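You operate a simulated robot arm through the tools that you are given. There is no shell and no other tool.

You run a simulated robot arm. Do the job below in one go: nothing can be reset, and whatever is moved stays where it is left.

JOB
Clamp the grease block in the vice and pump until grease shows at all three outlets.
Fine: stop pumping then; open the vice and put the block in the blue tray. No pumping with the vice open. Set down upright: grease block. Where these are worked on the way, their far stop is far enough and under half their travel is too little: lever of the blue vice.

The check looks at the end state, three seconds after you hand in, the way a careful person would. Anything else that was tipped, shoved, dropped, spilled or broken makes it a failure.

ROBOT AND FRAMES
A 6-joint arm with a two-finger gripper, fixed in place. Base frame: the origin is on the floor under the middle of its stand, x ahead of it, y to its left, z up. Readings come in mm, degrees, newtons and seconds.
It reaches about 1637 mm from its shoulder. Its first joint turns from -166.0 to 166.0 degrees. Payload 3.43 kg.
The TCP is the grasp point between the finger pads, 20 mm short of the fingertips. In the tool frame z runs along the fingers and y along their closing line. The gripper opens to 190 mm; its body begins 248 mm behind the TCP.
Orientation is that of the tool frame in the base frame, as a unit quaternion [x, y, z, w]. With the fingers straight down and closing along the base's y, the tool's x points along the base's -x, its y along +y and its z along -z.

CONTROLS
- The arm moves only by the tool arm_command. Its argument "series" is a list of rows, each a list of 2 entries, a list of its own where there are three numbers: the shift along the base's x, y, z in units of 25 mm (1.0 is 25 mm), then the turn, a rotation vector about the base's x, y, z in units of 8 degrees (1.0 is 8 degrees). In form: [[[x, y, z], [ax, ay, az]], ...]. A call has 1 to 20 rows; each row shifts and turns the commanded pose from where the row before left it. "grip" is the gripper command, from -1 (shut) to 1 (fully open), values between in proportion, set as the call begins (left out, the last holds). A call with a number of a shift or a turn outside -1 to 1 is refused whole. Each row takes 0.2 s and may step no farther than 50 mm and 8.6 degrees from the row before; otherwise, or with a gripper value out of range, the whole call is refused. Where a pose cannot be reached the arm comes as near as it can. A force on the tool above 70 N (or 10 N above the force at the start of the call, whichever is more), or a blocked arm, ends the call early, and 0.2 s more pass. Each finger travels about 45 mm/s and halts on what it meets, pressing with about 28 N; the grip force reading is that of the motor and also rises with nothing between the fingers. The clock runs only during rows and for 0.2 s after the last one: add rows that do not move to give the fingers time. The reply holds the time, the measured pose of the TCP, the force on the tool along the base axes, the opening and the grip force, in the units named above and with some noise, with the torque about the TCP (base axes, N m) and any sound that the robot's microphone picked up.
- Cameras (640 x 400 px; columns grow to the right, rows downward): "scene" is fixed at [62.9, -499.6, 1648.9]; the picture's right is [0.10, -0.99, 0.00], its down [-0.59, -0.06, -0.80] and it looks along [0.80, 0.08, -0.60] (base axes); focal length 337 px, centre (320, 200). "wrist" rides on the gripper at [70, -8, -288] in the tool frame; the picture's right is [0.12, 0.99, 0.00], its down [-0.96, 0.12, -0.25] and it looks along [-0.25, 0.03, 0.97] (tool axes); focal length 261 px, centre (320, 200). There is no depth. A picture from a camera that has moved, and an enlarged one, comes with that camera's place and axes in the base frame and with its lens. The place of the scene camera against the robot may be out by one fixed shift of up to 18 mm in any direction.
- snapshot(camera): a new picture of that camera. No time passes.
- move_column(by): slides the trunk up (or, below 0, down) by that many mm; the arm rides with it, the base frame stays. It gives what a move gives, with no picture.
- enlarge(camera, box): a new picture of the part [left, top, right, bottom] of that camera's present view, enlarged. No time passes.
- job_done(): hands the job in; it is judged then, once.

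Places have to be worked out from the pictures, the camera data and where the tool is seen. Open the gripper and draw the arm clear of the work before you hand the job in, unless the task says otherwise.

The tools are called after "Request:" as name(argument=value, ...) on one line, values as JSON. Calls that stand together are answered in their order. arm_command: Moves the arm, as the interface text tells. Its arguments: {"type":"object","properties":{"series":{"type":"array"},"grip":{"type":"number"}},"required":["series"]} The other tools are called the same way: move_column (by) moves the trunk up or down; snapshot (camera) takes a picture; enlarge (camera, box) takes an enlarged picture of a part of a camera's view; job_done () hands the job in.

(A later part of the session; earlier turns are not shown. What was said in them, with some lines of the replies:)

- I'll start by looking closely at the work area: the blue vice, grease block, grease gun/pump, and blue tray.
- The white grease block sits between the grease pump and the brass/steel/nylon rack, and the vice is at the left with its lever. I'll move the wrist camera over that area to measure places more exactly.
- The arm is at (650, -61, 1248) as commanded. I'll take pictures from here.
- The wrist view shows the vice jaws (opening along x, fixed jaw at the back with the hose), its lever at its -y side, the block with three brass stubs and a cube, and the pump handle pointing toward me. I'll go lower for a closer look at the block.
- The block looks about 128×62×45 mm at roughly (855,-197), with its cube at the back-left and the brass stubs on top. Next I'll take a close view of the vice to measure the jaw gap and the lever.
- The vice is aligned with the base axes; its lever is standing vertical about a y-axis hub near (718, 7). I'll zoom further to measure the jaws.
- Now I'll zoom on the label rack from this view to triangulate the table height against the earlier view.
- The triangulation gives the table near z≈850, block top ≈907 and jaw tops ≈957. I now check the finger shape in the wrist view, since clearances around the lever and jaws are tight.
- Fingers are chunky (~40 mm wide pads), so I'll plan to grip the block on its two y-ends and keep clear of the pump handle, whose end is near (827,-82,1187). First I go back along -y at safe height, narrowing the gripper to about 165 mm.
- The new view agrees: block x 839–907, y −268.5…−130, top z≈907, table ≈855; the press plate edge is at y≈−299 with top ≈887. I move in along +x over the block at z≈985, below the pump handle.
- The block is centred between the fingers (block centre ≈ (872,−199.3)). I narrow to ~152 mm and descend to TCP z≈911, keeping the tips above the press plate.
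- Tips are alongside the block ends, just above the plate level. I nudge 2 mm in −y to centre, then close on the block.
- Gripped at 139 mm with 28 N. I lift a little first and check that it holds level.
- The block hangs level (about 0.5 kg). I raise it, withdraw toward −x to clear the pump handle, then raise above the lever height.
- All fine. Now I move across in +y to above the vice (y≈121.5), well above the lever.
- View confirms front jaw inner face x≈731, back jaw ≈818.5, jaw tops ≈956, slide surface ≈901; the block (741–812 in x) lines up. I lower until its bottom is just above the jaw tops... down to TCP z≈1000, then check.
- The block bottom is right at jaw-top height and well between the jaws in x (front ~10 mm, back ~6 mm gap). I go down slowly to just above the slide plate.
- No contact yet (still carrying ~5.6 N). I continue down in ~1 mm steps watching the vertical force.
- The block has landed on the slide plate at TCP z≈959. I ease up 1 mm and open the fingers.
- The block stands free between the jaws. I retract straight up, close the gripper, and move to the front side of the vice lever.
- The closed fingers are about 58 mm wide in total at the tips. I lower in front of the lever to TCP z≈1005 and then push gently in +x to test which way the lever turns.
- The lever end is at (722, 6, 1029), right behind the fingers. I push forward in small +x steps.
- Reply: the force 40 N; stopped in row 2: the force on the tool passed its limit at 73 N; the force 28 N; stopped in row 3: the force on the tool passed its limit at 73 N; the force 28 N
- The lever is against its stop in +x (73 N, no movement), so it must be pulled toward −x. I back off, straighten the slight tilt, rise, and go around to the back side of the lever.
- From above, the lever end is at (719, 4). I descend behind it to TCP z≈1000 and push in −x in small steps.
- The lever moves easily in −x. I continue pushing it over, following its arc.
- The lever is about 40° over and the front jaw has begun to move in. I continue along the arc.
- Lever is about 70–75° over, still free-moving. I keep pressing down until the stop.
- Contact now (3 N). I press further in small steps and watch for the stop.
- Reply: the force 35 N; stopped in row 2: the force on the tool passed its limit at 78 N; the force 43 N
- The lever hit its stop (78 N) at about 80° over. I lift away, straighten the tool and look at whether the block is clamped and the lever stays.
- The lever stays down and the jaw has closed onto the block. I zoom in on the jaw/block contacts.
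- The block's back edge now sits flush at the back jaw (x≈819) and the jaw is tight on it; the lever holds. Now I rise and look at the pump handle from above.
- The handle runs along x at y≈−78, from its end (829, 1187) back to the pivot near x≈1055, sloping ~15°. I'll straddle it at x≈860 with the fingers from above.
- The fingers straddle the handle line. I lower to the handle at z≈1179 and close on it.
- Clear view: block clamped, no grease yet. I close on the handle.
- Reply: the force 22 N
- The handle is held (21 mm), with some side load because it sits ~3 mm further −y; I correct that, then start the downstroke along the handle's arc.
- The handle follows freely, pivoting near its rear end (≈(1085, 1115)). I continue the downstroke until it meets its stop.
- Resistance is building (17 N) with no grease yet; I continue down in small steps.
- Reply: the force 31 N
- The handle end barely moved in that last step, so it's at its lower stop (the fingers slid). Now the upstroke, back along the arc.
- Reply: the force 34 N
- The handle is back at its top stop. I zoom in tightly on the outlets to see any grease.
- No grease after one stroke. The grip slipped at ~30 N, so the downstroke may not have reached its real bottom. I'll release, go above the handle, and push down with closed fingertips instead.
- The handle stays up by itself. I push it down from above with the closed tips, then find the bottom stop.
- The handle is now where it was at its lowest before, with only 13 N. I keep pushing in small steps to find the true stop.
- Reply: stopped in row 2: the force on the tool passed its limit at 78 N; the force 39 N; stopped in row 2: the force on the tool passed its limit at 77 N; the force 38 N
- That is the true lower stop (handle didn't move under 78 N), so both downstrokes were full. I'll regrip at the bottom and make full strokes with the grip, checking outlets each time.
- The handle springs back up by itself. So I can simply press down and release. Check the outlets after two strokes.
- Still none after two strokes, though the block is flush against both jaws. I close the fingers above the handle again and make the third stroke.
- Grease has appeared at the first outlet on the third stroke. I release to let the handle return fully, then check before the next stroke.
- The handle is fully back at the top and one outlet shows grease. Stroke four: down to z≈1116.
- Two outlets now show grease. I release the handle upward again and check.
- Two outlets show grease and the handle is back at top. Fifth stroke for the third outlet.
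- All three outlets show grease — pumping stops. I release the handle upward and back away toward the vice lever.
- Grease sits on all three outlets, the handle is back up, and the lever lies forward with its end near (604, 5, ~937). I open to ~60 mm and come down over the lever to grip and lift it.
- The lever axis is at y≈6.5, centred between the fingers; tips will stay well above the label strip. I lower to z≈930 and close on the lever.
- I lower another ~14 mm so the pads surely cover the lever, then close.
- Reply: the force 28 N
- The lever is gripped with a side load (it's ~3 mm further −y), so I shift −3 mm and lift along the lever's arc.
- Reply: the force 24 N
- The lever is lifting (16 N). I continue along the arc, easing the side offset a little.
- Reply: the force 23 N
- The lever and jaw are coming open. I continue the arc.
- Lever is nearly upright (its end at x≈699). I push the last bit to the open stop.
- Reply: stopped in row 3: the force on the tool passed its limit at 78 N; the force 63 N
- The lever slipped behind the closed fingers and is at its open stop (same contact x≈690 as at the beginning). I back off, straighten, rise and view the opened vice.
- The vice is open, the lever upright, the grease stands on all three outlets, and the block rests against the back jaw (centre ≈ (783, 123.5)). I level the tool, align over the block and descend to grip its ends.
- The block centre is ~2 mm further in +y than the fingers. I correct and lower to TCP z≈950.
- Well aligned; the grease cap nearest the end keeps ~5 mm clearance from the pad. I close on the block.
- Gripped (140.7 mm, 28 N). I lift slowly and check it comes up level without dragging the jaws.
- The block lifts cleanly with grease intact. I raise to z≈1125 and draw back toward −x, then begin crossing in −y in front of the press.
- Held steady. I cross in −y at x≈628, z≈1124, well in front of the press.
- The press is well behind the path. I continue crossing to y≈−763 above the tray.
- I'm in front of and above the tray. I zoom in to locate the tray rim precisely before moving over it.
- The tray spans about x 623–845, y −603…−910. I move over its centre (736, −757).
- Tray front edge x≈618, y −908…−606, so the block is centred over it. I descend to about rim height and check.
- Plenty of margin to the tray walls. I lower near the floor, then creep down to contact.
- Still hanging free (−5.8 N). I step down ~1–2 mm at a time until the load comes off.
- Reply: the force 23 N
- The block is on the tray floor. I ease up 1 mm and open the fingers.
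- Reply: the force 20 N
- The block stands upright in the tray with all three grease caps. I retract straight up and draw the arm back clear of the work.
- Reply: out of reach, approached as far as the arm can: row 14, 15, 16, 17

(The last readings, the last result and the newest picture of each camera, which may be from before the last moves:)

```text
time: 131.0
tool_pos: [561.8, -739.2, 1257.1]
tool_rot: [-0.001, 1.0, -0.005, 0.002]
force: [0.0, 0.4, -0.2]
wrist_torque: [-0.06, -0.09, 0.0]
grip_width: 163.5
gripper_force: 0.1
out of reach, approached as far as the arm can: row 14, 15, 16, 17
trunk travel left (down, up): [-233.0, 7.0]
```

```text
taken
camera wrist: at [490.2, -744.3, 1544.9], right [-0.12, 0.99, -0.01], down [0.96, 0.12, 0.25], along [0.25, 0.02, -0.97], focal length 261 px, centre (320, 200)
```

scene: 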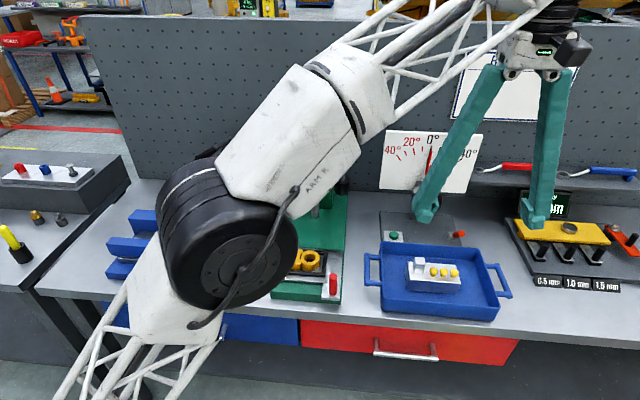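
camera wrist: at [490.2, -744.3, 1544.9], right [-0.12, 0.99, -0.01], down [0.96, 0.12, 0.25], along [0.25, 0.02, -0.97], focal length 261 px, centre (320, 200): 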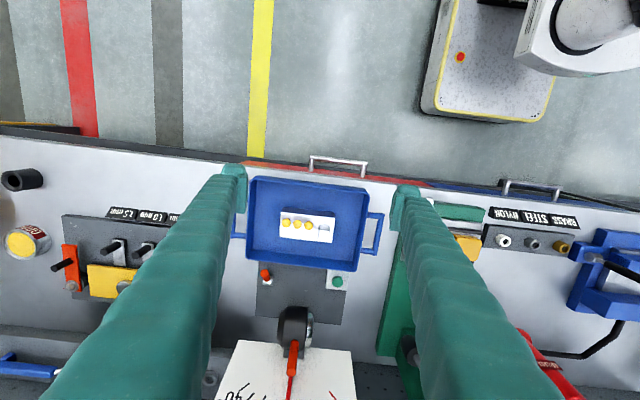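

The block is upright in the tray and the arm is clear (it touched its near reach limit). I swing back toward the start pose to get an unobstructed view for a final check.

Request:
arm_command(series=[[[0, 0.9, 0], [0, 0, 0]], [[0, 0.9, 0], [0, 0, 0]], [[0, 0.9, 0], [0, 0, 0]], [[0, 0.9, 0], [0, 0, 0]], [[0, 0.9, 0], [0, 0, 0]], [[0, 0.9, 0], [0, 0, 0]], [[0, 0.9, 0.2], [0, 0, 0]], [[0, 0.9, 0.2], [0, 0, 0]], [[0, 0.9, 0.2], [0, 0, 0]], [[0, 0.9, 0.2], [0, 0, 0]], [[0, 0.9, 0.2], [0, 0, 0]], [[0, 0.9, 0.2], [0, 0, 0]], [[0, 0.9, 0.2], [0, 0, 0]], [[0, 0.9, 0.2], [0, 0, 0]], [[0, 0.9, 0.2], [0, 0, 0]], [[0, 0.9, 0.2], [0, 0, 0]], [[0, 0.9, 0], [0, 0, 0]], [[0, 0.9, 0], [0, 0, 0]], [[0, 0.9, 0], [0, 0, 0]], [[0, 0, 0], [0, 0, 0]]], grip=1)

Request:
snapshot(camera="scene")

Request:
enlarge(camera="scene", box=[355, 200, 525, 330])

Request:
enlarge(camera="scene", box=[90, 120, 350, 310])

```text
time: 135.2
tool_pos: [561.8, -309.4, 1308.0]
tool_rot: [-0.001, 1.0, -0.001, 0.0]
force: [0.1, -0.2, -0.5]
wrist_torque: [-0.04, -0.02, -0.02]
grip_width: 190.1
gripper_force: 0.1
trunk travel left (down, up): [-233.0, 7.0]
```

```text
taken
```

scene: 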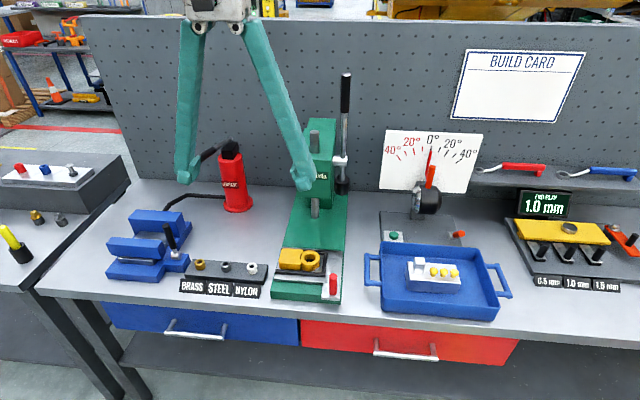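

```text
3.08 times, centred on (440, 265) of scene
camera zoom: at [62.9, -499.6, 1648.9], right [0.1, -0.99, 0.0], down [-0.59, -0.06, -0.8], along [0.8, 0.08, -0.6], focal length 1037 px, centre (-49, 0)
```

zoom: 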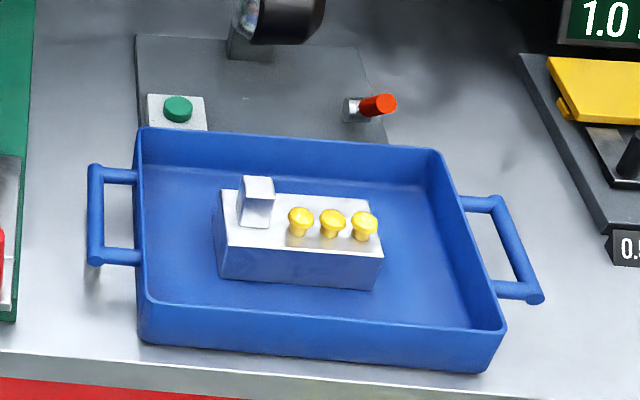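

```text
2.11 times, centred on (220, 215) of scene
camera zoom: at [62.9, -499.6, 1648.9], right [0.1, -0.99, 0.0], down [-0.59, -0.06, -0.8], along [0.8, 0.08, -0.6], focal length 710 px, centre (530, 168)
```

zoom: 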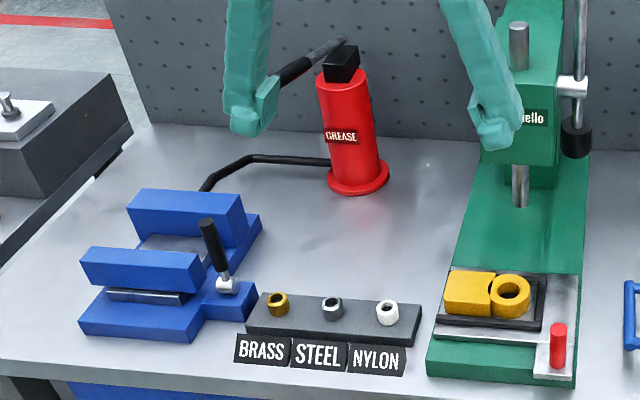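

The block is upright in the blue tray with grease on all three outlets. The vice is open with its lever upright, the pump handle is up, and everything else looks undisturbed. The arm is clear and the gripper open, so I hand in the job.

Request:
job_done()

```text
The job is handed in.
```

I clamped the grease block in the vice, pumped until grease showed at all three outlets, and then set the block upright in the blue tray. The job is handed in, and I haven't seen the check's result.

- **Vice:** I turned the lever to its far stop to clamp the block, and did not pump until it was closed. I put the lever back upright after pumping, so the vice is open now.
- **Pumping:** It took five full strokes. Nothing showed on the first two, then one more outlet showed grease on each of the next three. I stopped as soon as the third one did.
- **Block:** It sits near the middle of the tray with the grease still on all three outlets.
- **Everything else:** In the last pictures nothing else on the bench looked moved, tipped or spilled. The pump handle is back up, the gripper is open, and the arm is clear of the work.
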